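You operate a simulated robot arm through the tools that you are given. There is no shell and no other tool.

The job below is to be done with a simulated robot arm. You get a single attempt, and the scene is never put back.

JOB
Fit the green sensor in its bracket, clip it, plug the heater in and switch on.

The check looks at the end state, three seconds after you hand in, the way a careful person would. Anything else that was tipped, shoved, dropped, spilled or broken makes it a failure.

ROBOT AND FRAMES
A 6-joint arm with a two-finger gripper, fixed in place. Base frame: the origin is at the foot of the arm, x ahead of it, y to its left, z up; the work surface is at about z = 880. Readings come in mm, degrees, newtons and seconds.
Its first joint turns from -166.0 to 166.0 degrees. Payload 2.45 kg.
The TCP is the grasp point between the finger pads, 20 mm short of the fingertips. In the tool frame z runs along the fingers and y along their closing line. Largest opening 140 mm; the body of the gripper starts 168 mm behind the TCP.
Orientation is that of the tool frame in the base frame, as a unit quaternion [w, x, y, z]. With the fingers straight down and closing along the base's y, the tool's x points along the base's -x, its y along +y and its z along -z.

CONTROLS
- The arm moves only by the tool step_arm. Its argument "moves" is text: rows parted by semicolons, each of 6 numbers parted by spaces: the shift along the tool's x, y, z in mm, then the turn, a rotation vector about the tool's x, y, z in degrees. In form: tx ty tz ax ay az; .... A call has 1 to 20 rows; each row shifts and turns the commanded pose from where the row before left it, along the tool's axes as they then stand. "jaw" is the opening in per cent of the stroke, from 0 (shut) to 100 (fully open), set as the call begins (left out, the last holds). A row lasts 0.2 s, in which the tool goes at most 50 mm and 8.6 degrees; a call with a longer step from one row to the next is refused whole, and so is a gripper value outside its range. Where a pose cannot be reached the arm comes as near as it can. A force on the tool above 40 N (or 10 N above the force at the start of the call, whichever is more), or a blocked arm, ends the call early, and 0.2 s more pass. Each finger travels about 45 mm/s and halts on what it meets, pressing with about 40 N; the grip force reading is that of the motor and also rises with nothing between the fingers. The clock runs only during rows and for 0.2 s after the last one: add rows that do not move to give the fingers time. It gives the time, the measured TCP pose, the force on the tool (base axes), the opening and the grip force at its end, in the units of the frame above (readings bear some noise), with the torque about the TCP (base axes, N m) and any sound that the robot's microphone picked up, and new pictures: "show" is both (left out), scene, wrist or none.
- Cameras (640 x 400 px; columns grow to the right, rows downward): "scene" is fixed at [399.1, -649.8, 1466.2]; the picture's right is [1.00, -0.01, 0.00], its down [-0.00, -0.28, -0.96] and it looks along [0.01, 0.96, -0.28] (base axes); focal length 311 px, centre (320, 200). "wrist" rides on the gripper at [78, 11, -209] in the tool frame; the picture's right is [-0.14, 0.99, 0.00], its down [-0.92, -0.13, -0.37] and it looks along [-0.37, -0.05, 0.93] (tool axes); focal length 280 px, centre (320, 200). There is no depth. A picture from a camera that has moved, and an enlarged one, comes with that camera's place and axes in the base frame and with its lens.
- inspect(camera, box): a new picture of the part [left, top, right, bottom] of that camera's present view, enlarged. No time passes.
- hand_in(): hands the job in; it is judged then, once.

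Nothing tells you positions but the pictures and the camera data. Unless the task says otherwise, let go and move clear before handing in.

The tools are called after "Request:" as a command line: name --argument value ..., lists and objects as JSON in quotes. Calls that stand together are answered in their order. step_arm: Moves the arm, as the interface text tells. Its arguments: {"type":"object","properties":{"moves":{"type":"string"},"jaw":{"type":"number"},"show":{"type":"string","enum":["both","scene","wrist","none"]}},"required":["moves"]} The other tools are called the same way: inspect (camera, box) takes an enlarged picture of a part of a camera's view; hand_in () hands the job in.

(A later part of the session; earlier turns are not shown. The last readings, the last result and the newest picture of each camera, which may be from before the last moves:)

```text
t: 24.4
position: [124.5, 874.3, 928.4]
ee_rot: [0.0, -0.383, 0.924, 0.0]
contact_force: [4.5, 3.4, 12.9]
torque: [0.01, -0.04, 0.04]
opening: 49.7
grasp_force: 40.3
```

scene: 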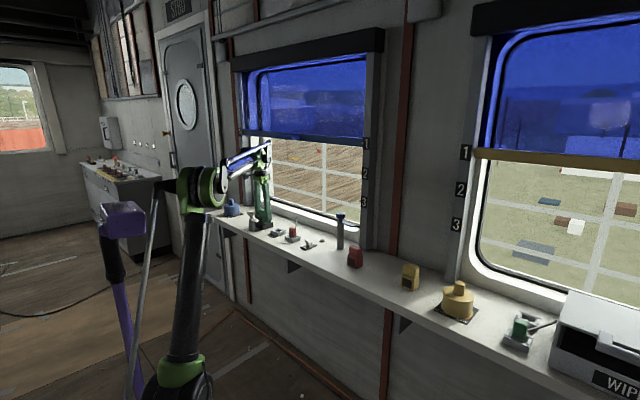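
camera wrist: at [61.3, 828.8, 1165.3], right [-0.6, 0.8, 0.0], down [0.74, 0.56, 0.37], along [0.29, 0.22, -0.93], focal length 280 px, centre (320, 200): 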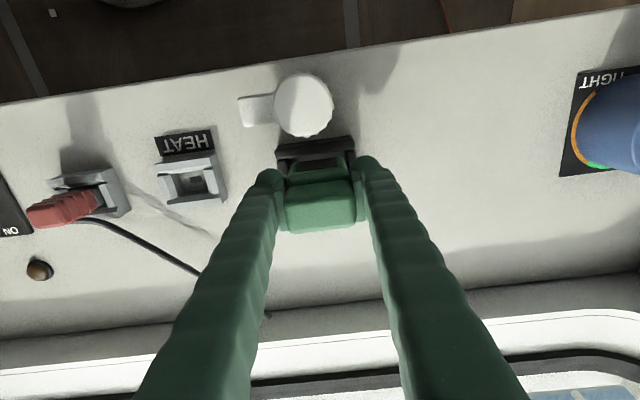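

Request:
step_arm --moves "0 0 -0.5 0 0 0; 0 0 0 0 0 0; 0 0 0 0 0 0; 0 0 0 0 0 0" --jaw 52 --show "wrist"

Request:
inspect --camera "wrist" --box '[240, 80, 400, 240]'

Request:
inspect --camera "scene" --box '[230, 190, 300, 250]'

```text
t: 25.4
position: [123.4, 875.4, 927.9]
ee_rot: [-0.001, -0.382, 0.924, 0.0]
contact_force: [0.1, 0.3, 0.7]
torque: [0.0, 0.0, 0.02]
opening: 72.8
grasp_force: 0.1
camera wrist: at [60.0, 827.6, 1137.5], right [-0.6, 0.8, 0.0], down [0.74, 0.56, 0.37], along [0.29, 0.22, -0.93], focal length 280 px, centre (320, 200)
```

wrist: 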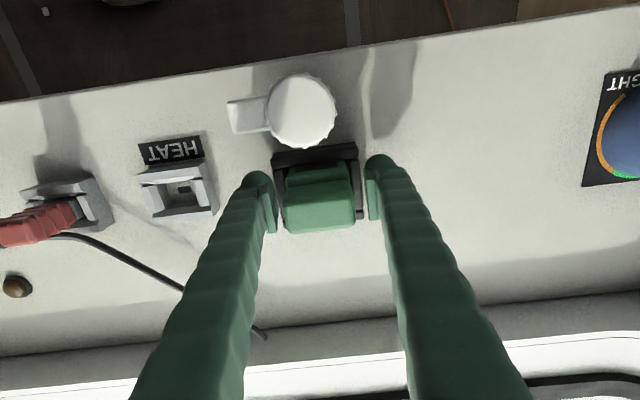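

```text
2.50 times, centred on (320, 160) of wrist
camera zoom: at [60.0, 827.6, 1137.5], right [-0.6, 0.8, 0.0], down [0.74, 0.56, 0.37], along [0.29, 0.22, -0.93], focal length 701 px, centre (320, 300)
```

zoom: 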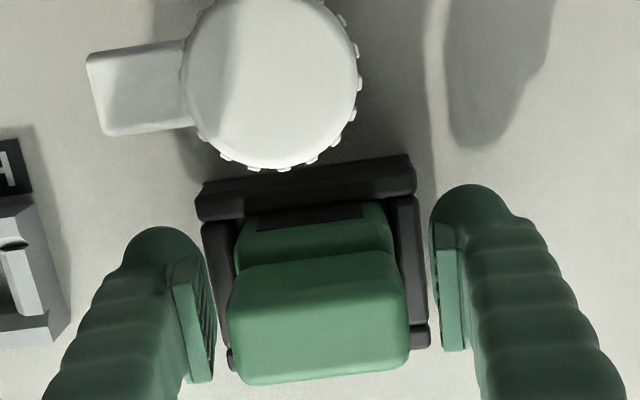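

```text
6.67 times, centred on (265, 220) of scene
camera zoom: at [399.1, -649.8, 1466.2], right [1.0, -0.01, 0.0], down [0.0, -0.28, -0.96], along [0.01, 0.96, -0.28], focal length 2070 px, centre (687, 67)
```

zoom: 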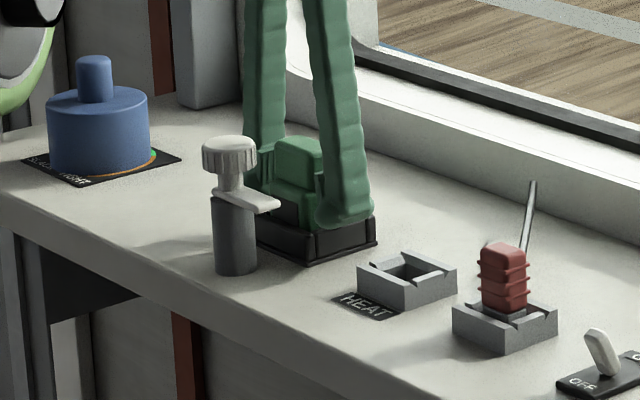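

The sensor is released in the bracket. I'll rise straight up and check how it sits.

Request:
step_arm --moves "0 0 -10 0 0 0; 0 0 -40 0 0 0; 0 0 -45 0 0 0; 30 0 -30 0 0 0; 0 0 0 0 0 0" --jaw 52 --show "both"

Request:
inspect --camera "wrist" --box '[240, 60, 400, 200]'

Request:
inspect --camera "scene" --box '[230, 190, 300, 250]'

```text
t: 26.6
position: [101.4, 853.8, 1053.2]
ee_rot: [0.0, -0.382, 0.924, 0.0]
contact_force: [0.5, -0.1, -0.3]
torque: [-0.01, -0.03, 0.04]
opening: 72.8
grasp_force: 0.1
camera wrist: at [38.6, 805.7, 1262.9], right [-0.6, 0.8, 0.0], down [0.74, 0.56, 0.37], along [0.29, 0.22, -0.93], focal length 280 px, centre (320, 200)
```

scene: 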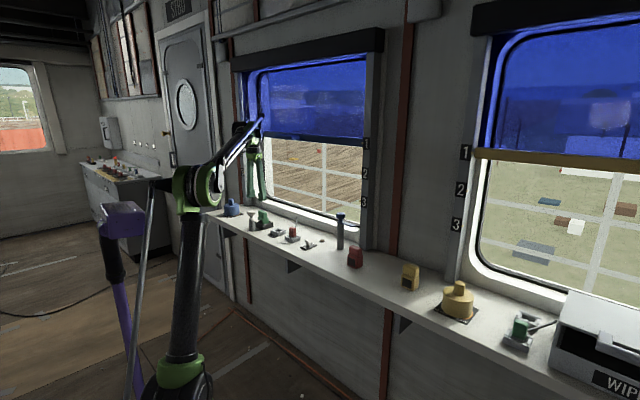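
wrist: 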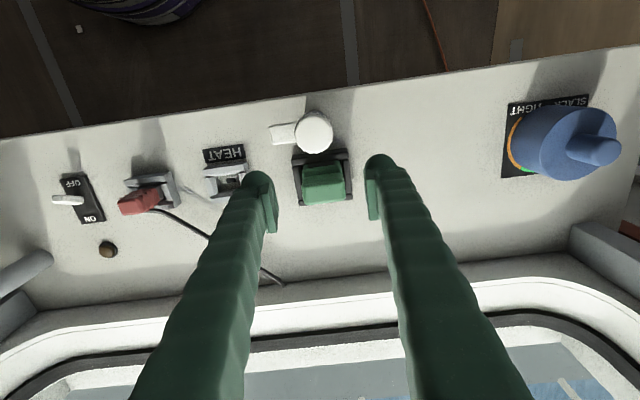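

```text
2.86 times, centred on (320, 130) of wrist
camera zoom: at [38.6, 805.7, 1262.9], right [-0.6, 0.8, 0.0], down [0.74, 0.56, 0.37], along [0.29, 0.22, -0.93], focal length 801 px, centre (320, 400)
```

zoom: 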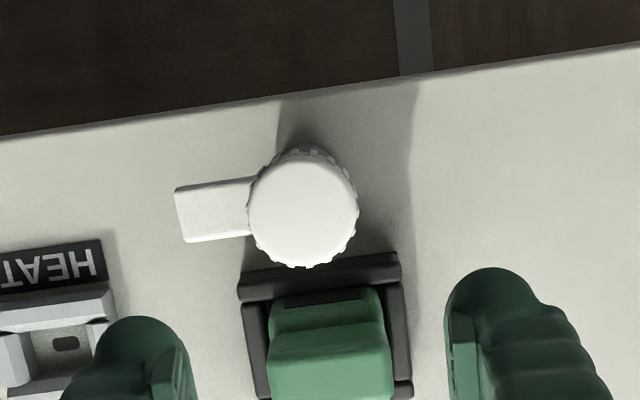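

```text
6.67 times, centred on (265, 220) of scene
camera zoom: at [399.1, -649.8, 1466.2], right [1.0, -0.01, 0.0], down [0.0, -0.28, -0.96], along [0.01, 0.96, -0.28], focal length 2070 px, centre (687, 67)
```

zoom: 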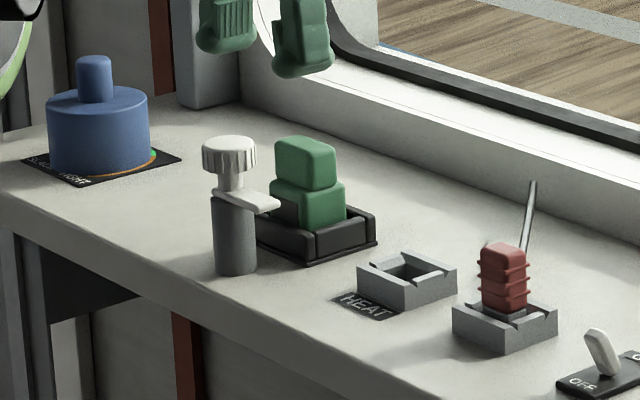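

The sensor sits in the bracket with its shoulder facing the clip post. Next is the clip: its knob axis is near (74.5, 826.5), so I'll centre over it and turn the wrist to leave room for a 90° counter-clockwise twist.

Request:
step_arm --moves "38.4 0 0 0 0 0; 0 0 0 0 0 7.5; 0 0 0 0 0 7.5; 0 0 0 0 0 7.5; 0 0 0 0 0 7.5; 0 0 0 0 0 7.5; 0 0 0 0 0 7.5; 0 0 0 0 0 0" --show "both"

Request:
inspect --camera "wrist" --box '[240, 100, 400, 260]'

```text
t: 28.4
position: [74.7, 827.0, 1052.6]
ee_rot: [0.0, 0.001, 1.0, 0.0]
contact_force: [0.4, 1.0, 0.2]
torque: [0.03, 0.04, -0.04]
opening: 73.1
grasp_force: 0.0
camera wrist: at [-3.7, 837.7, 1262.6], right [0.14, 0.99, 0.0], down [0.92, -0.13, 0.37], along [0.37, -0.05, -0.93], focal length 280 px, centre (320, 200)
```

scene: 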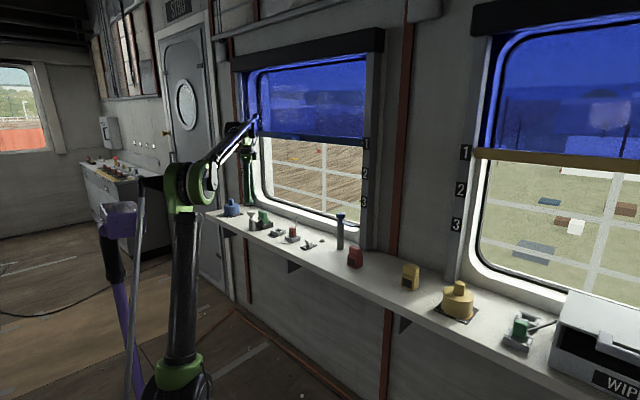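
wrist: 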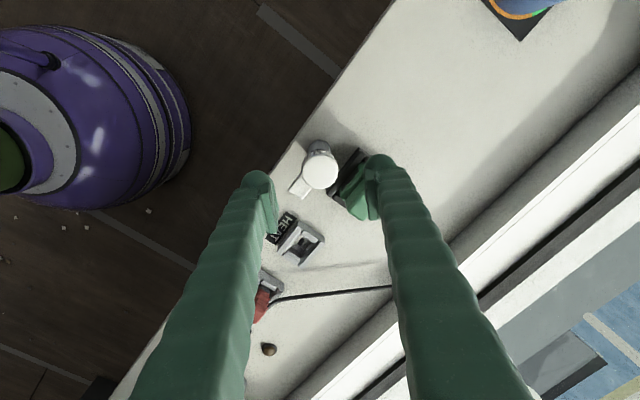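

```text
2.50 times, centred on (320, 180) of wrist
camera zoom: at [-3.7, 837.7, 1262.6], right [0.14, 0.99, 0.0], down [0.92, -0.13, 0.37], along [0.37, -0.05, -0.93], focal length 701 px, centre (320, 250)
```

zoom: 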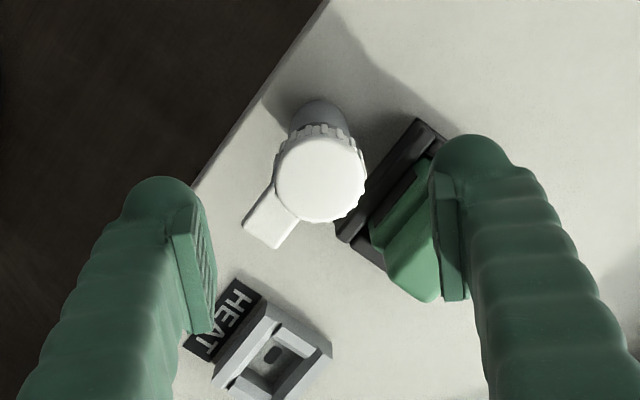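

The knob is centred on the tool axis. I'll narrow the jaw and descend around the knob head, with the fingertips staying above the clip arm.

Request:
step_arm --moves "0 0 0 0 0 0; 0 0 0 0 0 0; 0 0 20 0 0 0; 0 0 30 0 0 0; 0 0 25 0 0 0; 0 0 10 0 0 0; 0 0 0 0 0 0" --jaw 37 --show "both"

Request:
inspect --camera "wrist" --box '[240, 120, 400, 260]'

Request:
inspect --camera "scene" --box '[230, 190, 300, 250]'

```text
t: 30.0
position: [74.2, 826.2, 968.1]
ee_rot: [0.0, 0.0, 1.0, -0.001]
contact_force: [-0.5, -0.4, 0.7]
torque: [-0.01, 0.02, 0.02]
opening: 52.0
grasp_force: 0.0
camera wrist: at [-3.8, 837.5, 1177.5], right [0.14, 0.99, 0.0], down [0.92, -0.13, 0.37], along [0.37, -0.05, -0.93], focal length 280 px, centre (320, 200)
```

scene: 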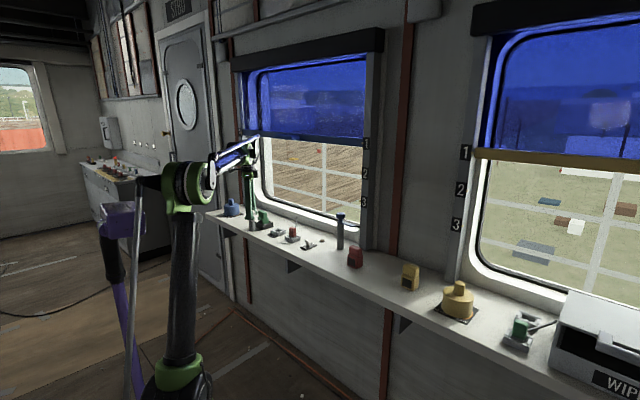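
wrist: 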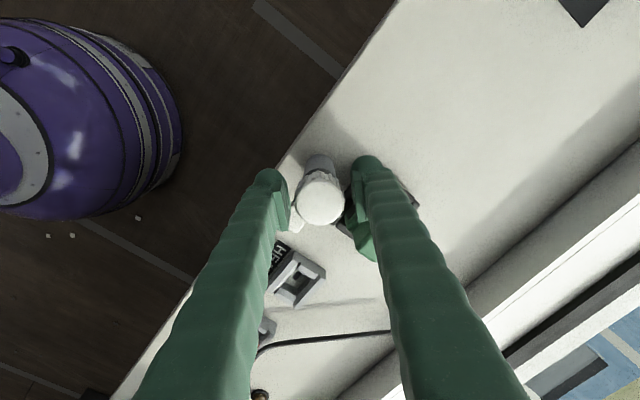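

```text
2.86 times, centred on (320, 190) of wrist
camera zoom: at [-3.8, 837.5, 1177.5], right [0.14, 0.99, 0.0], down [0.92, -0.13, 0.37], along [0.37, -0.05, -0.93], focal length 801 px, centre (320, 229)
```

zoom: 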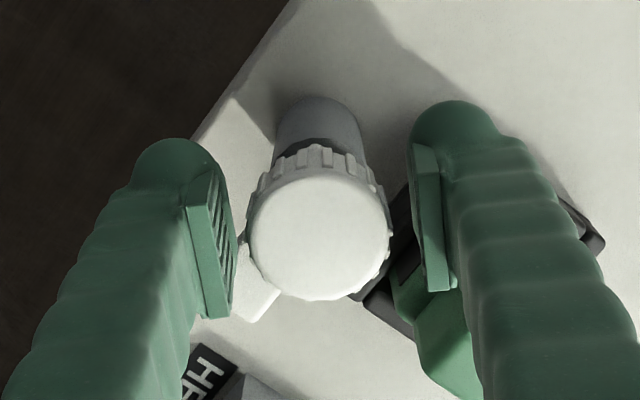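

```text
6.67 times, centred on (265, 220) of scene
camera zoom: at [399.1, -649.8, 1466.2], right [1.0, -0.01, 0.0], down [0.0, -0.28, -0.96], along [0.01, 0.96, -0.28], focal length 2070 px, centre (687, 67)
```

zoom: 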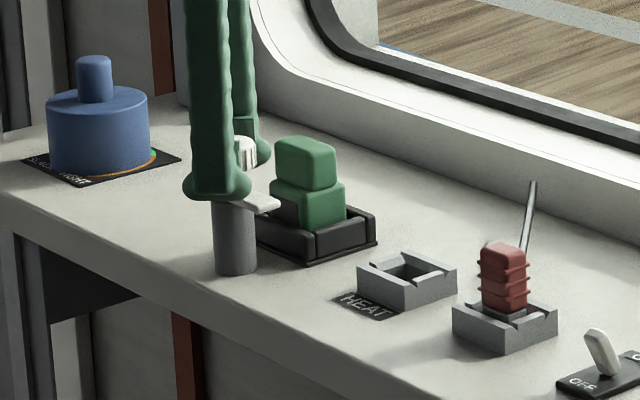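

Request:
step_arm --moves "0 0 0 0 0 0; 0 0 0 0 0 0; 0 0 0 0 0 0; 0 0 0 0 0 0" --jaw 0 --show "wrist"

```text
t: 31.0
position: [75.1, 825.1, 968.6]
ee_rot: [-0.001, -0.001, 1.0, 0.0]
contact_force: [-0.6, -16.5, -14.0]
torque: [0.22, 0.02, -0.04]
opening: 37.2
grasp_force: 44.7
camera wrist: at [-3.8, 837.1, 1177.6], right [0.14, 0.99, 0.0], down [0.92, -0.13, 0.37], along [0.37, -0.05, -0.93], focal length 280 px, centre (320, 200)
```

wrist: 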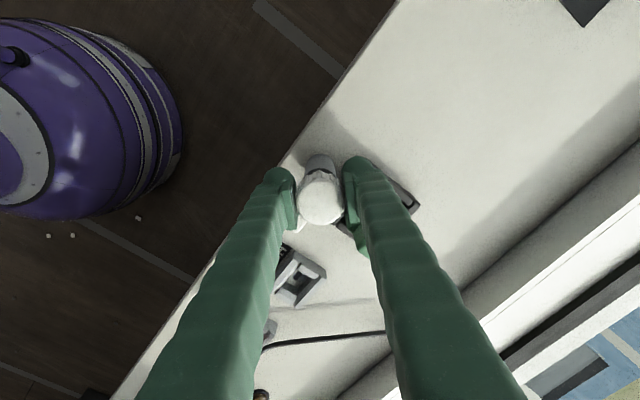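

Request:
step_arm --moves "0 -0.8 0 0 0 0; 0 0 0 0 0 0" --show "none"

```text
t: 31.6
position: [75.3, 826.5, 968.0]
ee_rot: [0.001, 0.0, 1.0, 0.0]
contact_force: [-2.6, -12.2, -15.1]
torque: [0.24, 0.0, -0.01]
opening: 37.1
grasp_force: 44.8
```

Request:
step_arm --moves "0 -1.5 0.8 0 0 0; 0 0 0 0 0 0" --show "none"

```text
t: 32.2
position: [74.2, 826.3, 966.4]
ee_rot: [0.001, 0.0, 1.0, 0.001]
contact_force: [0.5, 22.5, 22.4]
torque: [-0.05, 0.0, 0.06]
opening: 37.3
grasp_force: 45.0
```

Request:
step_arm --moves "0 0.8 -0.4 0 0 0; 0 0 0 0 0 0" --show "none"

```text
t: 32.8
position: [75.1, 826.5, 968.3]
ee_rot: [0.0, 0.0, 1.0, 0.0]
contact_force: [0.6, 23.8, 21.4]
torque: [-0.14, -0.07, 0.05]
opening: 37.0
grasp_force: 44.6
```

Request:
step_arm --moves "0 0 0 0 0 0; 0 0 0 0 0 0; 0 0 0 0 0 0" --jaw 37 --show "wrist"

Request:
inspect --camera "wrist" --box '[240, 120, 400, 260]'

```text
t: 33.6
position: [74.4, 824.0, 967.4]
ee_rot: [0.0, 0.001, 1.0, -0.001]
contact_force: [0.3, 0.4, 0.0]
torque: [0.01, -0.01, 0.02]
opening: 51.4
grasp_force: 0.1
camera wrist: at [-3.6, 836.1, 1177.3], right [0.14, 0.99, 0.0], down [0.92, -0.13, 0.37], along [0.37, -0.05, -0.93], focal length 280 px, centre (320, 200)
```

wrist: 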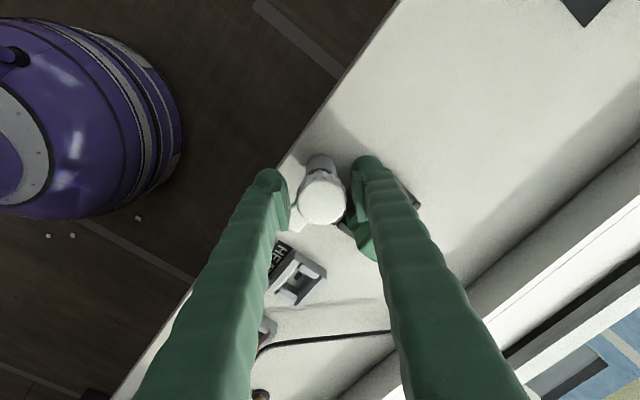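

```text
2.86 times, centred on (320, 190) of wrist
camera zoom: at [-3.6, 836.1, 1177.3], right [0.14, 0.99, 0.0], down [0.92, -0.13, 0.37], along [0.37, -0.05, -0.93], focal length 801 px, centre (320, 229)
```

zoom: 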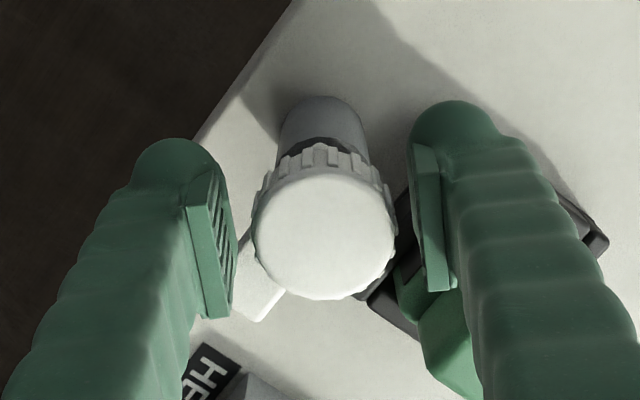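

Request:
step_arm --moves "0 1.2 0 0 0 0; 0 0 0 0 0 0" --jaw 37 --show "none"

Request:
step_arm --moves "0 0 0 0 0 0; 0 0 0 0 0 0; 0 0 0 0 0 0; 0 0 0 0 0 0" --jaw 0 --show "none"

```text
t: 34.2
position: [74.4, 826.8, 967.0]
ee_rot: [0.0, 0.0, 1.0, -0.001]
contact_force: [-0.4, -0.2, 0.5]
torque: [0.0, -0.01, -0.03]
opening: 51.9
grasp_force: 0.0
```

```text
t: 35.2
position: [75.0, 826.3, 967.4]
ee_rot: [0.0, 0.0, 1.0, 0.0]
contact_force: [-1.0, -17.0, -10.7]
torque: [0.17, 0.04, 0.01]
opening: 37.0
grasp_force: 44.8
```

Request:
step_arm --moves "0 0 0 0 0 -4; 0 0 0 0 0 -4; 0 0 0 0 0 0" --show "none"

Request:
inspect --camera "scene" --box '[230, 190, 300, 250]'

Request:
inspect --camera "wrist" --box '[240, 120, 400, 260]'

```text
t: 36.0
position: [74.4, 825.3, 967.7]
ee_rot: [0.0, -0.069, 0.998, -0.001]
contact_force: [0.4, -30.2, -25.7]
torque: [0.38, 0.07, -0.09]
opening: 37.0
grasp_force: 45.4
```

```text
6.67 times, centred on (265, 220) of scene
camera zoom: at [399.1, -649.8, 1466.2], right [1.0, -0.01, 0.0], down [0.0, -0.28, -0.96], along [0.01, 0.96, -0.28], focal length 2070 px, centre (687, 67)
```

zoom: 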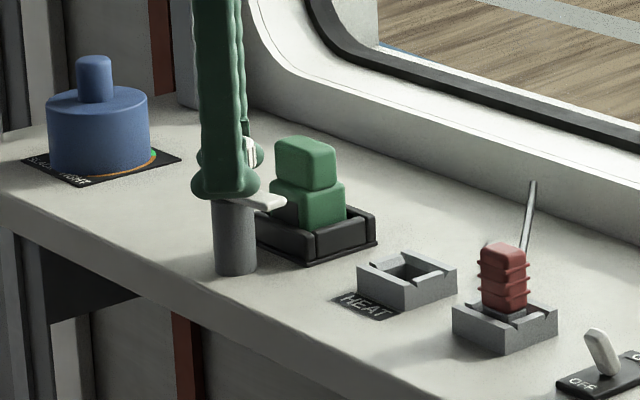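

```text
2.86 times, centred on (320, 190) of wrist
camera zoom: at [-4.4, 825.9, 1177.2], right [0.0, 1.0, 0.0], down [0.93, 0.0, 0.37], along [0.37, 0.0, -0.93], focal length 801 px, centre (320, 229)
```

zoom: 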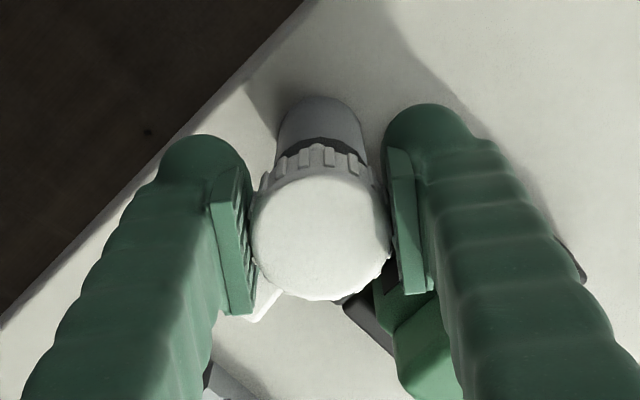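

Request:
step_arm --moves "0 -0.8 0 0 0 0; 0 -0.5 0 0 0 0; 0 0 0 0 0 0" --show "none"

```text
t: 36.8
position: [74.5, 824.8, 968.8]
ee_rot: [0.0, -0.07, 0.998, 0.0]
contact_force: [-2.3, -16.7, -20.6]
torque: [0.35, 0.06, -0.03]
opening: 37.1
grasp_force: 45.4
```

Request:
step_arm --moves "0 -0.4 0.6 0 0 0; 0 0 0 0 0 0" --show "none"

```text
t: 37.4
position: [74.8, 826.3, 967.6]
ee_rot: [0.0, -0.07, 0.998, 0.0]
contact_force: [-0.9, 4.7, 6.7]
torque: [0.04, 0.02, -0.01]
opening: 37.4
grasp_force: 44.8
```

Forces are now balanced. I'll continue the twist.

Request:
step_arm --moves "0 0 0 0 0 -6; 0 0 0 0 0 -6; 0 0 0 0 0 -6; 0 0 0 0 0 0" --show "wrist"

Request:
inspect --camera "wrist" --box '[240, 120, 400, 260]'

Request:
inspect --camera "scene" --box '[230, 190, 300, 250]'

```text
t: 38.4
position: [75.1, 824.8, 968.2]
ee_rot: [0.001, -0.226, 0.974, 0.0]
contact_force: [0.7, 17.6, 16.1]
torque: [-0.02, -0.07, 0.0]
opening: 37.3
grasp_force: 45.0
camera wrist: at [-0.3, 800.7, 1177.1], right [-0.31, 0.95, 0.0], down [0.88, 0.29, 0.37], along [0.35, 0.12, -0.93], focal length 280 px, centre (320, 200)
```

wrist: 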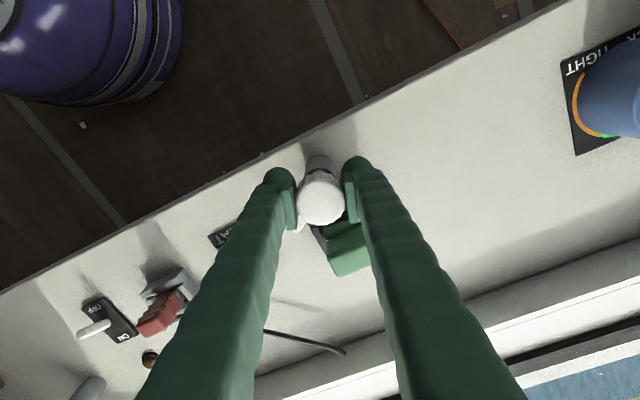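

```text
2.86 times, centred on (320, 190) of wrist
camera zoom: at [-0.3, 800.7, 1177.1], right [-0.31, 0.95, 0.0], down [0.88, 0.29, 0.37], along [0.35, 0.12, -0.93], focal length 801 px, centre (320, 229)
```

zoom: 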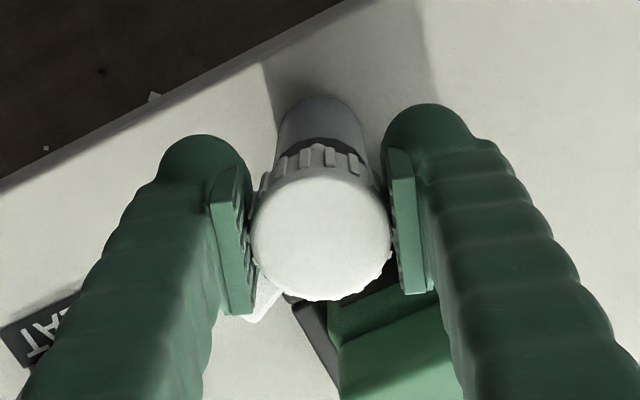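

```text
6.67 times, centred on (265, 220) of scene
camera zoom: at [399.1, -649.8, 1466.2], right [1.0, -0.01, 0.0], down [0.0, -0.28, -0.96], along [0.01, 0.96, -0.28], focal length 2070 px, centre (687, 67)
```

zoom: 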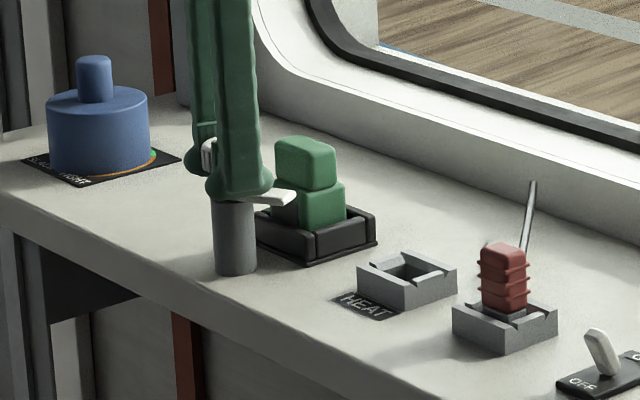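

The clip arm is turning with the knob, 26° so far. Continuing.

Request:
step_arm --moves "0 0.3 -0.3 0 0 -6; 0 0 0 0 0 -6; 0 0 0 0 0 -6; 0 0 0 0 0 0" --show "none"

Request:
inspect --camera "scene" --box '[230, 190, 300, 250]'

```text
t: 39.4
position: [75.3, 825.3, 967.0]
ee_rot: [0.0, -0.375, 0.927, 0.0]
contact_force: [4.4, 8.8, 11.5]
torque: [-0.12, 0.0, 0.02]
opening: 37.0
grasp_force: 45.6
```

```text
6.67 times, centred on (265, 220) of scene
camera zoom: at [399.1, -649.8, 1466.2], right [1.0, -0.01, 0.0], down [0.0, -0.28, -0.96], along [0.01, 0.96, -0.28], focal length 2070 px, centre (687, 67)
```

zoom: 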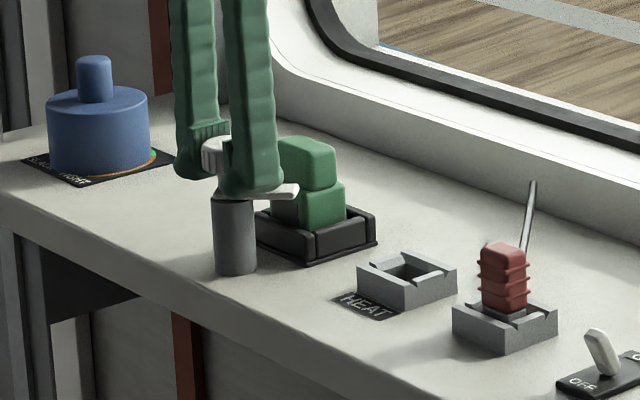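

Request:
step_arm --moves "0 0 0 0 0 -6; 0 0 0 0 0 -6; 0 0 0 0 0 -6; 0 0 0 0 0 0" --show "none"

Request:
inspect --camera "scene" --box '[230, 190, 300, 250]'

Request:
inspect --camera "wrist" --box '[240, 120, 400, 260]'

```text
t: 40.4
position: [76.8, 824.6, 967.4]
ee_rot: [0.0, -0.515, 0.857, 0.0]
contact_force: [7.2, 1.8, 1.3]
torque: [0.05, -0.02, 0.01]
opening: 37.1
grasp_force: 45.0
```

```text
6.67 times, centred on (265, 220) of scene
camera zoom: at [399.1, -649.8, 1466.2], right [1.0, -0.01, 0.0], down [0.0, -0.28, -0.96], along [0.01, 0.96, -0.28], focal length 2070 px, centre (687, 67)
```

zoom: 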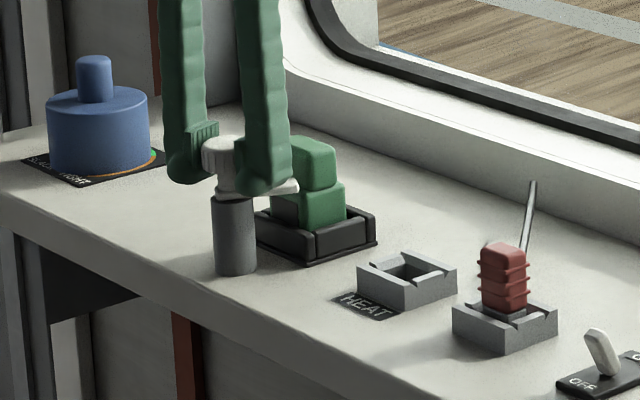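

```text
2.86 times, centred on (320, 190) of wrist
camera zoom: at [29.0, 760.9, 1177.0], right [-0.81, 0.59, 0.0], down [0.54, 0.75, 0.37], along [0.22, 0.3, -0.93], focal length 801 px, centre (320, 229)
```

zoom: 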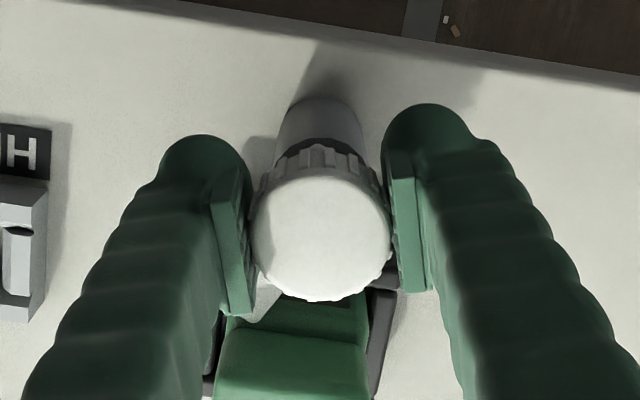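

Request:
step_arm --moves "0 0 0 0 0 -6; 0 0 0 0 0 -6; 0 0 0 0 0 0" --show "none"

Request:
step_arm --moves "0 0 0 0 0 -6; 0 0 0 0 0 -6; 0 0 0 0 0 0" --show "wrist"

Request:
inspect --camera "wrist" --box '[240, 120, 400, 260]'

Request:
inspect --camera "scene" --box '[230, 190, 300, 250]'

```text
t: 41.2
position: [76.3, 824.4, 967.3]
ee_rot: [0.0, -0.602, 0.799, 0.001]
contact_force: [13.2, -6.7, -6.0]
torque: [-0.05, 0.1, -0.03]
opening: 37.3
grasp_force: 45.3
```

```text
t: 42.0
position: [76.3, 823.5, 966.7]
ee_rot: [0.0, -0.682, 0.731, 0.0]
contact_force: [16.2, -12.3, -10.8]
torque: [-0.02, 0.16, 0.01]
opening: 37.2
grasp_force: 45.1
camera wrist: at [59.5, 747.5, 1177.0], right [-0.98, 0.21, 0.0], down [0.19, 0.91, 0.37], along [0.08, 0.36, -0.93], focal length 280 px, centre (320, 200)
```

wrist: 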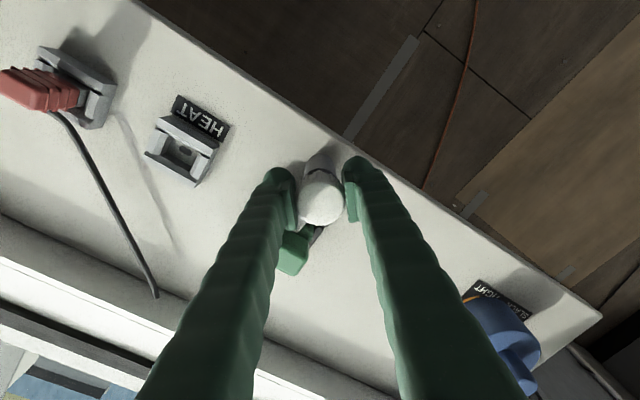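

```text
2.86 times, centred on (320, 190) of wrist
camera zoom: at [59.5, 747.5, 1177.0], right [-0.98, 0.21, 0.0], down [0.19, 0.91, 0.37], along [0.08, 0.36, -0.93], focal length 801 px, centre (320, 229)
```

zoom: 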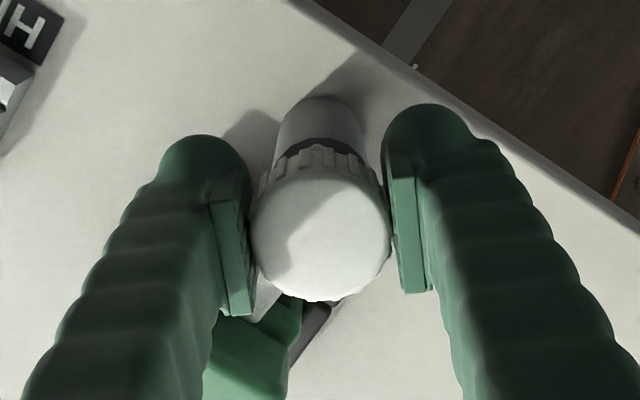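

```text
6.67 times, centred on (265, 220) of scene
camera zoom: at [399.1, -649.8, 1466.2], right [1.0, -0.01, 0.0], down [0.0, -0.28, -0.96], along [0.01, 0.96, -0.28], focal length 2070 px, centre (687, 67)
```

zoom: 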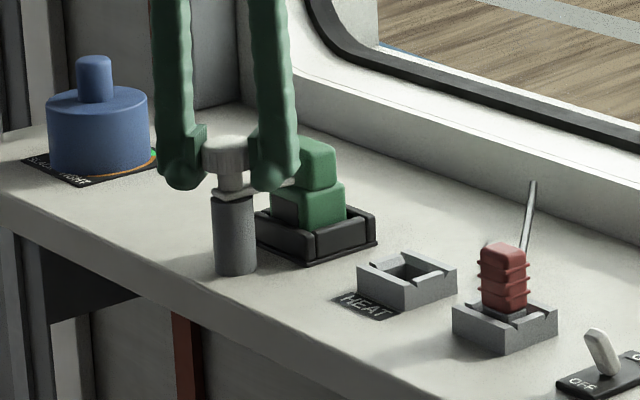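

Request:
step_arm --moves "0 0 0 0 0 -4; 0 0 0 0 0 0" --show "none"

Request:
step_arm --moves "0 0 0 0 0 0; 0 0 0 0 0 0; 0 0 0 0 0 0" --jaw 37 --show "none"

Request:
step_arm --moves "0 0 -20 0 0 0; 0 0 -45 0 0 0; 0 0 -45 0 0 0; 0 0 -20 0 0 0; 0 0 0 0 0 0" --show "both"

Request:
inspect --camera "wrist" --box '[220, 80, 420, 240]'

Request:
inspect --camera "scene" --box '[230, 190, 300, 250]'

```text
t: 42.6
position: [77.2, 824.8, 966.5]
ee_rot: [-0.001, -0.707, 0.707, -0.001]
contact_force: [17.7, -18.8, -17.4]
torque: [0.11, 0.23, -0.01]
opening: 37.1
grasp_force: 44.9
```

```text
t: 43.4
position: [74.7, 824.7, 968.0]
ee_rot: [0.0, 0.707, -0.707, 0.0]
contact_force: [-0.1, 0.4, 0.3]
torque: [-0.01, -0.03, 0.02]
opening: 51.6
grasp_force: 0.1
```

```text
t: 44.6
position: [74.9, 825.0, 1098.3]
ee_rot: [0.0, 0.707, -0.707, 0.0]
contact_force: [0.3, -0.3, -0.1]
torque: [0.02, -0.02, -0.01]
opening: 51.5
grasp_force: 0.1
camera wrist: at [63.5, 746.7, 1306.7], right [-0.99, 0.14, 0.0], down [0.13, 0.92, 0.37], along [0.05, 0.36, -0.93], focal length 280 px, centre (320, 200)
```

scene: 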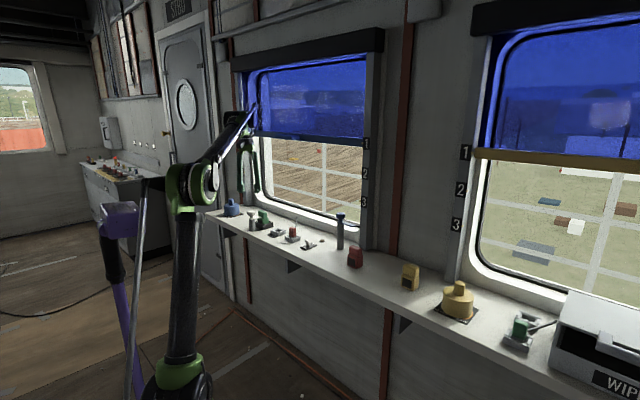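
wrist: 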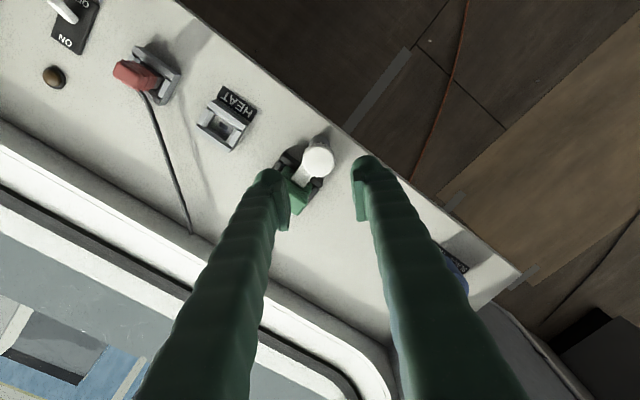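

```text
2.50 times, centred on (320, 160) of wrist
camera zoom: at [63.5, 746.7, 1306.7], right [-0.99, 0.14, 0.0], down [0.13, 0.92, 0.37], along [0.05, 0.36, -0.93], focal length 701 px, centre (320, 300)
```

zoom: 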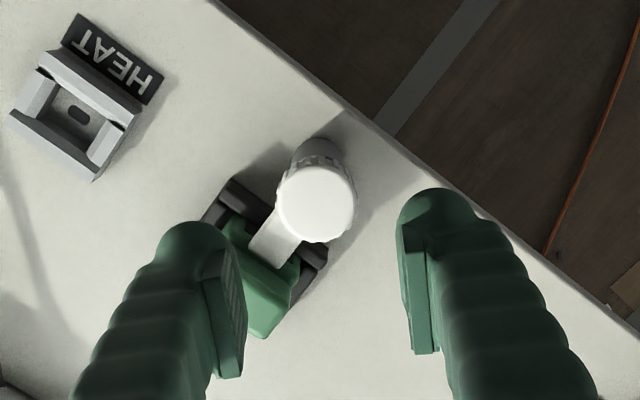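

```text
6.67 times, centred on (265, 220) of scene
camera zoom: at [399.1, -649.8, 1466.2], right [1.0, -0.01, 0.0], down [0.0, -0.28, -0.96], along [0.01, 0.96, -0.28], focal length 2070 px, centre (687, 67)
```

zoom: 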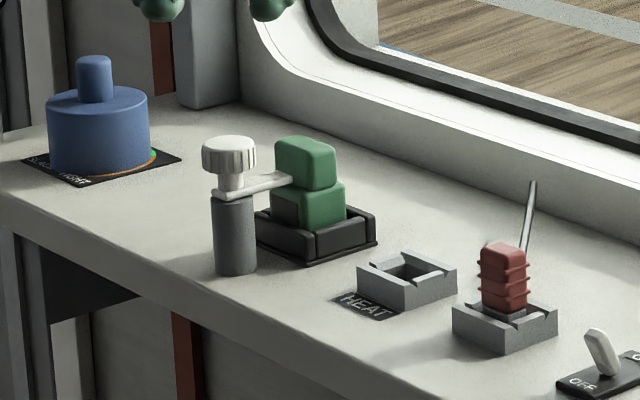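

Request:
inspect --camera "wrist" --box '[270, 130, 350, 220]'

Request:
inspect --camera "scene" --box '[245, 200, 285, 235]'

```text
4.44 times, centred on (310, 175) of wrist
camera zoom: at [63.5, 746.7, 1306.7], right [-0.99, 0.14, 0.0], down [0.13, 0.92, 0.37], along [0.05, 0.36, -0.93], focal length 1246 px, centre (364, 311)
```

zoom: 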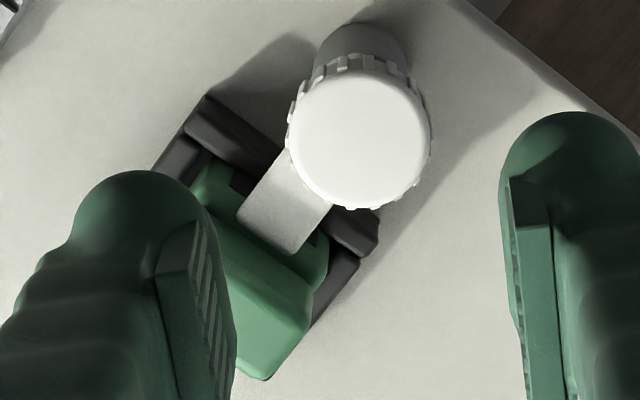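

```text
11.43 times, centred on (265, 218) of scene
camera zoom: at [399.1, -649.8, 1466.2], right [1.0, -0.01, 0.0], down [0.0, -0.28, -0.96], along [0.01, 0.96, -0.28], focal length 3549 px, centre (949, 0)
```

zoom: 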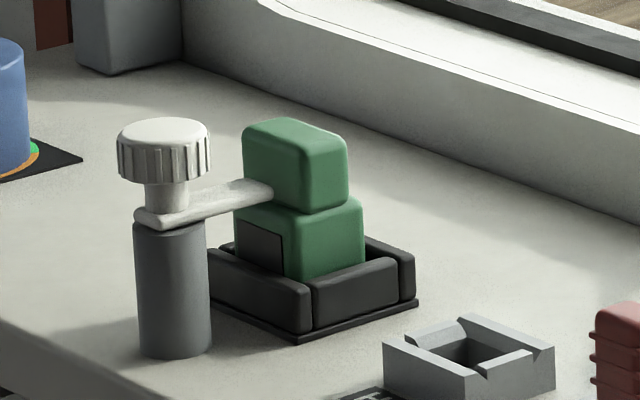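

Request:
inspect --camera "wrist" --box '[295, 145, 345, 200]'

```text
7.27 times, centred on (320, 172) of wrist
camera zoom: at [63.5, 746.7, 1306.7], right [-0.99, 0.14, 0.0], down [0.13, 0.92, 0.37], along [0.05, 0.36, -0.93], focal length 2039 px, centre (320, 400)
```

zoom: 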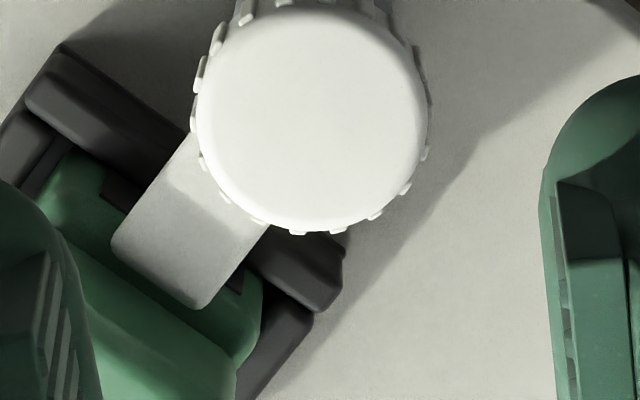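

The clip arm now lies squarely over the sensor's front shoulder. Next is the heater plug: I'll turn back to shelf-aligned and look at the red plug from close above.

Request:
step_arm --moves "0 0 0 0 0 7.5; 0 0 0 0 0 7.5; 0 0 0 0 0 7.5; 0 0 0 0 0 7.5; 0 0 0 0 0 7.5; 0 0 0 0 0 7.5; -2 -41 0 0 0 0; -2 -41 0 0 0 0; -2 -41 0 0 0 0; -2 -41 0 0 0 0; -2 -41 0 0 0 0; -2 -41 0 0 0 0; 0 0 30 0 0 0; 0 0 0 0 0 0" --jaw 100 --show "both"

Request:
inspect --camera "wrist" --box '[240, 100, 440, 260]'

Request:
inspect --camera "wrist" --box '[270, 140, 360, 210]'

```text
t: 47.6
position: [257.3, 659.2, 1067.7]
ee_rot: [0.0, -0.382, 0.924, 0.0]
contact_force: [-0.2, -0.4, -0.1]
torque: [-0.01, 0.0, 0.02]
opening: 140.2
grasp_force: 0.1
camera wrist: at [193.6, 612.1, 1276.8], right [-0.6, 0.8, 0.0], down [0.74, 0.56, 0.37], along [0.29, 0.22, -0.93], focal length 280 px, centre (320, 200)
```

scene: 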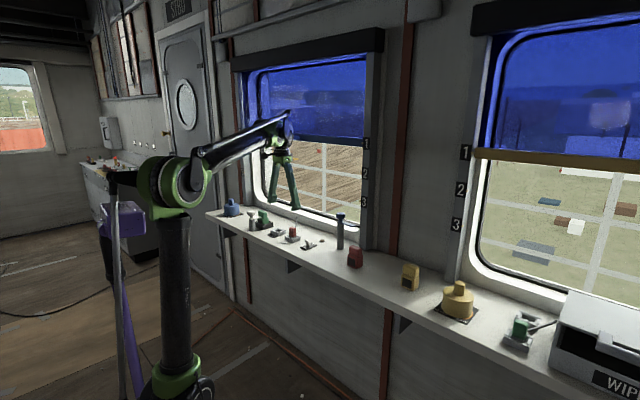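
wrist: 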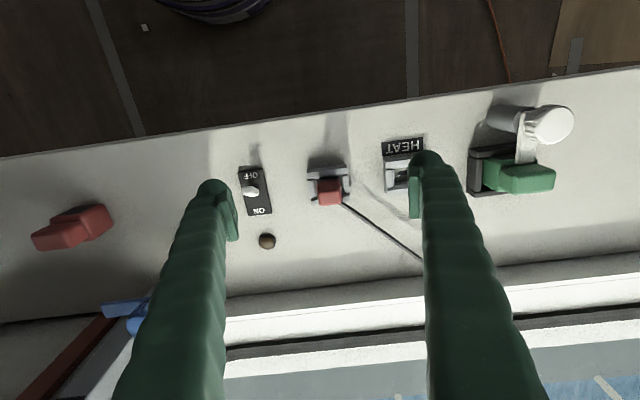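

```text
2.50 times, centred on (340, 180) of wrist
camera zoom: at [193.6, 612.1, 1276.8], right [-0.6, 0.8, 0.0], down [0.74, 0.56, 0.37], along [0.29, 0.22, -0.93], focal length 701 px, centre (270, 250)
```

zoom: 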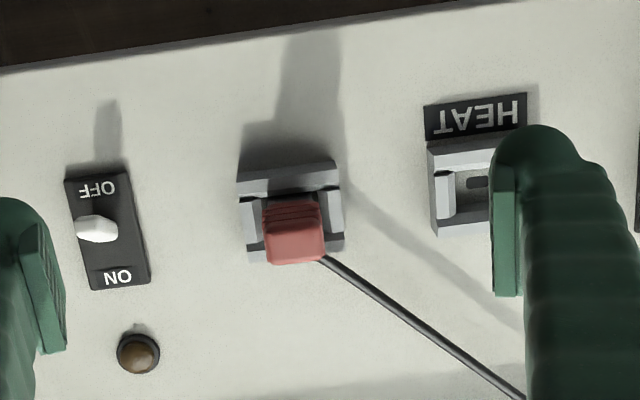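

```text
5.71 times, centred on (315, 175) of wrist
camera zoom: at [193.6, 612.1, 1276.8], right [-0.6, 0.8, 0.0], down [0.74, 0.56, 0.37], along [0.29, 0.22, -0.93], focal length 1602 px, centre (349, 343)
```

zoom: 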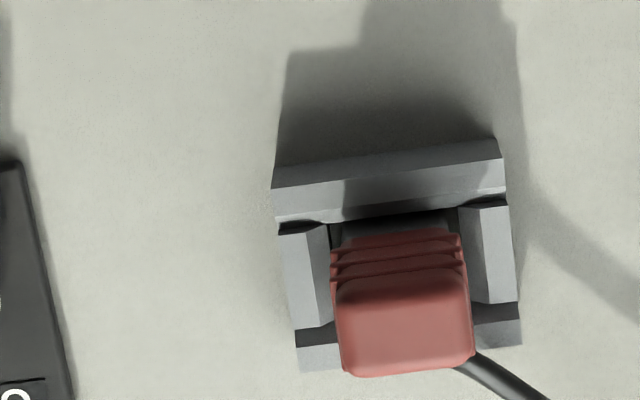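

The red plug's body is about 29×22 mm with its top near z ≈ 943, centred near (287.5, 699). The HEAT socket is about 110 mm along the shelf from it. I'll centre above the plug with a narrower jaw and check before descending.

Request:
step_arm --moves "-25 3.4 0 0 0 0; -25 3.4 0 0 0 0; 0 0 40 0 0 0; 0 0 10 0 0 0; 0 0 0 0 0 0; 0 0 0 0 0 0; 0 0 0 0 0 0" --jaw 42 --show "wrist"

Request:
inspect --camera "wrist" --box '[240, 110, 400, 240]'

Request:
inspect --camera "scene" --box '[260, 190, 340, 260]'

```text
t: 49.2
position: [288.0, 699.4, 1017.9]
ee_rot: [-0.001, -0.383, 0.924, 0.0]
contact_force: [-0.4, -0.2, 0.9]
torque: [0.02, 0.01, 0.01]
opening: 59.0
grasp_force: 0.0
camera wrist: at [224.7, 651.6, 1227.1], right [-0.6, 0.8, 0.0], down [0.74, 0.56, 0.37], along [0.29, 0.22, -0.93], focal length 280 px, centre (320, 200)
```

wrist: 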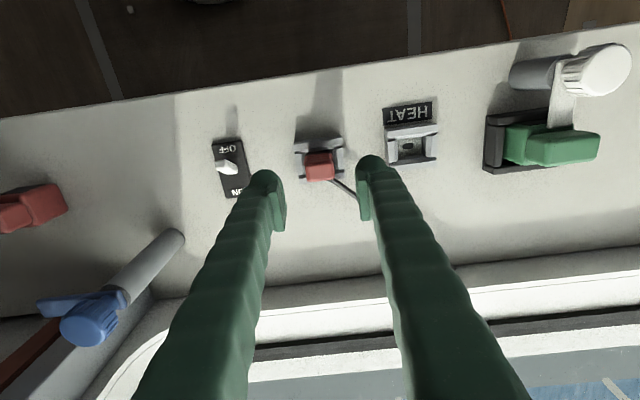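

```text
3.08 times, centred on (320, 175) of wrist
camera zoom: at [224.7, 651.6, 1227.1], right [-0.6, 0.8, 0.0], down [0.74, 0.56, 0.37], along [0.29, 0.22, -0.93], focal length 863 px, centre (320, 277)
```

zoom: 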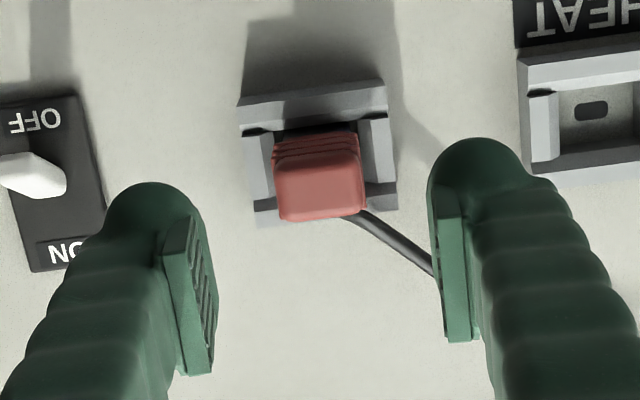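

```text
5.71 times, centred on (300, 225) of scene
camera zoom: at [399.1, -649.8, 1466.2], right [1.0, -0.01, 0.0], down [0.0, -0.28, -0.96], along [0.01, 0.96, -0.28], focal length 1775 px, centre (434, 57)
```

zoom: 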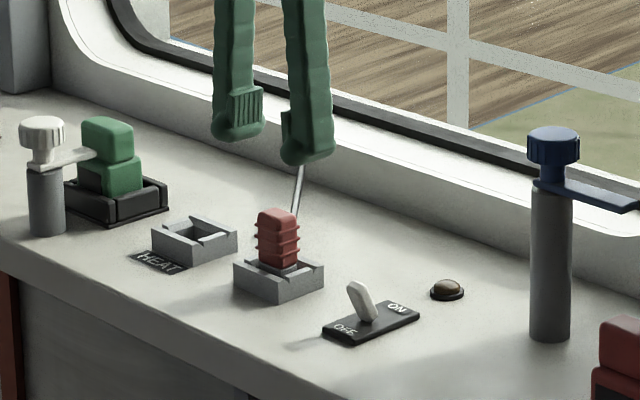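

Request:
step_arm --moves "-1 0 30 0 0 0; 0 0 30 0 0 0; 0 0 15 0 0 0; 0 0 7 0 0 0; 0 0 0 0 0 0" --jaw 42 --show "wrist"

Request:
inspect --camera "wrist" --box '[240, 110, 400, 240]'

Request:
inspect --camera "scene" --box '[260, 190, 340, 260]'

```text
t: 50.4
position: [289.5, 699.6, 936.3]
ee_rot: [0.0, -0.383, 0.924, 0.0]
contact_force: [0.5, 0.8, 0.4]
torque: [0.02, 0.03, -0.02]
opening: 58.9
grasp_force: 0.0
camera wrist: at [225.5, 652.9, 1145.4], right [-0.6, 0.8, 0.0], down [0.74, 0.56, 0.37], along [0.29, 0.22, -0.93], focal length 280 px, centre (320, 200)
```

wrist: 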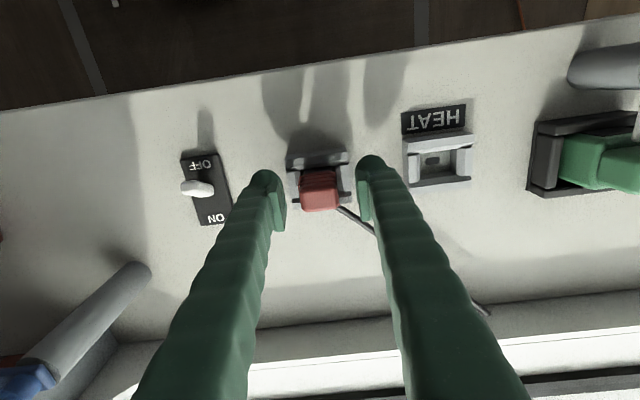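

```text
3.08 times, centred on (320, 175) of wrist
camera zoom: at [225.5, 652.9, 1145.4], right [-0.6, 0.8, 0.0], down [0.74, 0.56, 0.37], along [0.29, 0.22, -0.93], focal length 863 px, centre (320, 277)
```

zoom: 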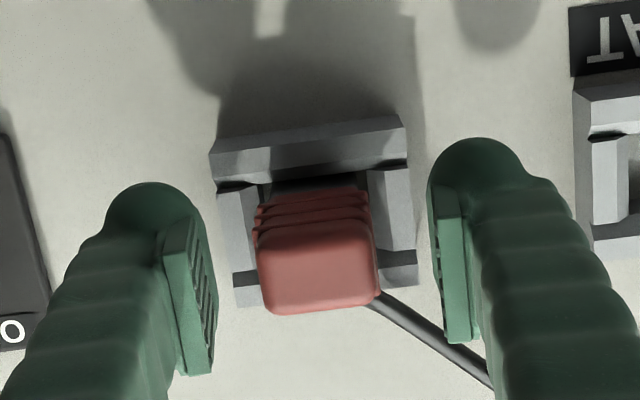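

```text
5.71 times, centred on (300, 225) of scene
camera zoom: at [399.1, -649.8, 1466.2], right [1.0, -0.01, 0.0], down [0.0, -0.28, -0.96], along [0.01, 0.96, -0.28], focal length 1775 px, centre (434, 57)
```

zoom: 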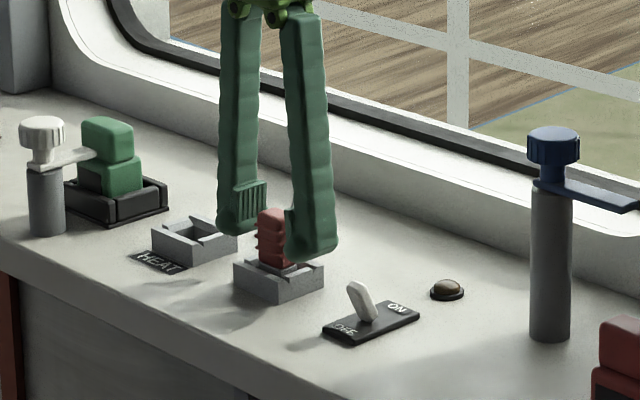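

Request:
step_arm --moves "0 -1 0 0 0 0; 0 0 0 0 0 0; 0 0 0 0 0 0; 0 0 0 0 0 0; 0 0 0 0 0 0" --jaw 0 --show "wrist"

Request:
inspect --camera "wrist" --box '[240, 110, 400, 240]'

```text
t: 51.6
position: [289.6, 699.8, 935.3]
ee_rot: [0.0, -0.383, 0.924, -0.001]
contact_force: [0.8, -0.3, -0.1]
torque: [-0.01, 0.0, 0.03]
opening: 28.5
grasp_force: 40.0
camera wrist: at [226.1, 652.0, 1145.3], right [-0.6, 0.8, 0.0], down [0.74, 0.56, 0.37], along [0.29, 0.22, -0.93], focal length 280 px, centre (320, 200)
```

wrist: 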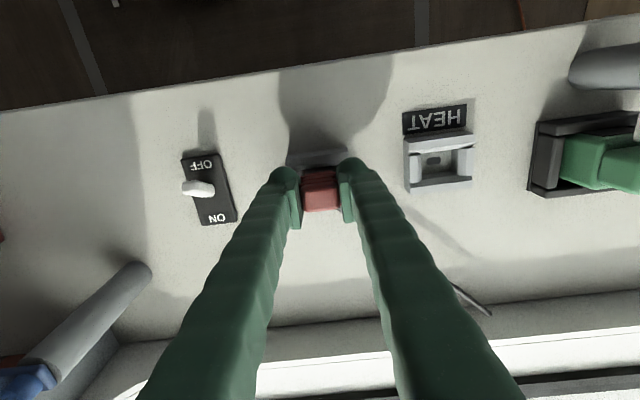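

```text
3.08 times, centred on (320, 175) of wrist
camera zoom: at [226.1, 652.0, 1145.3], right [-0.6, 0.8, 0.0], down [0.74, 0.56, 0.37], along [0.29, 0.22, -0.93], focal length 863 px, centre (320, 277)
```

zoom: 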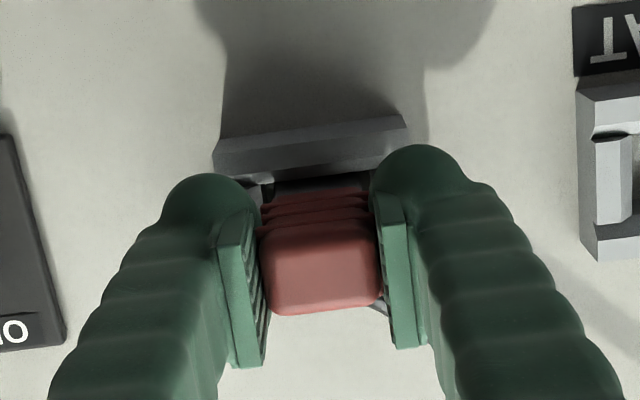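

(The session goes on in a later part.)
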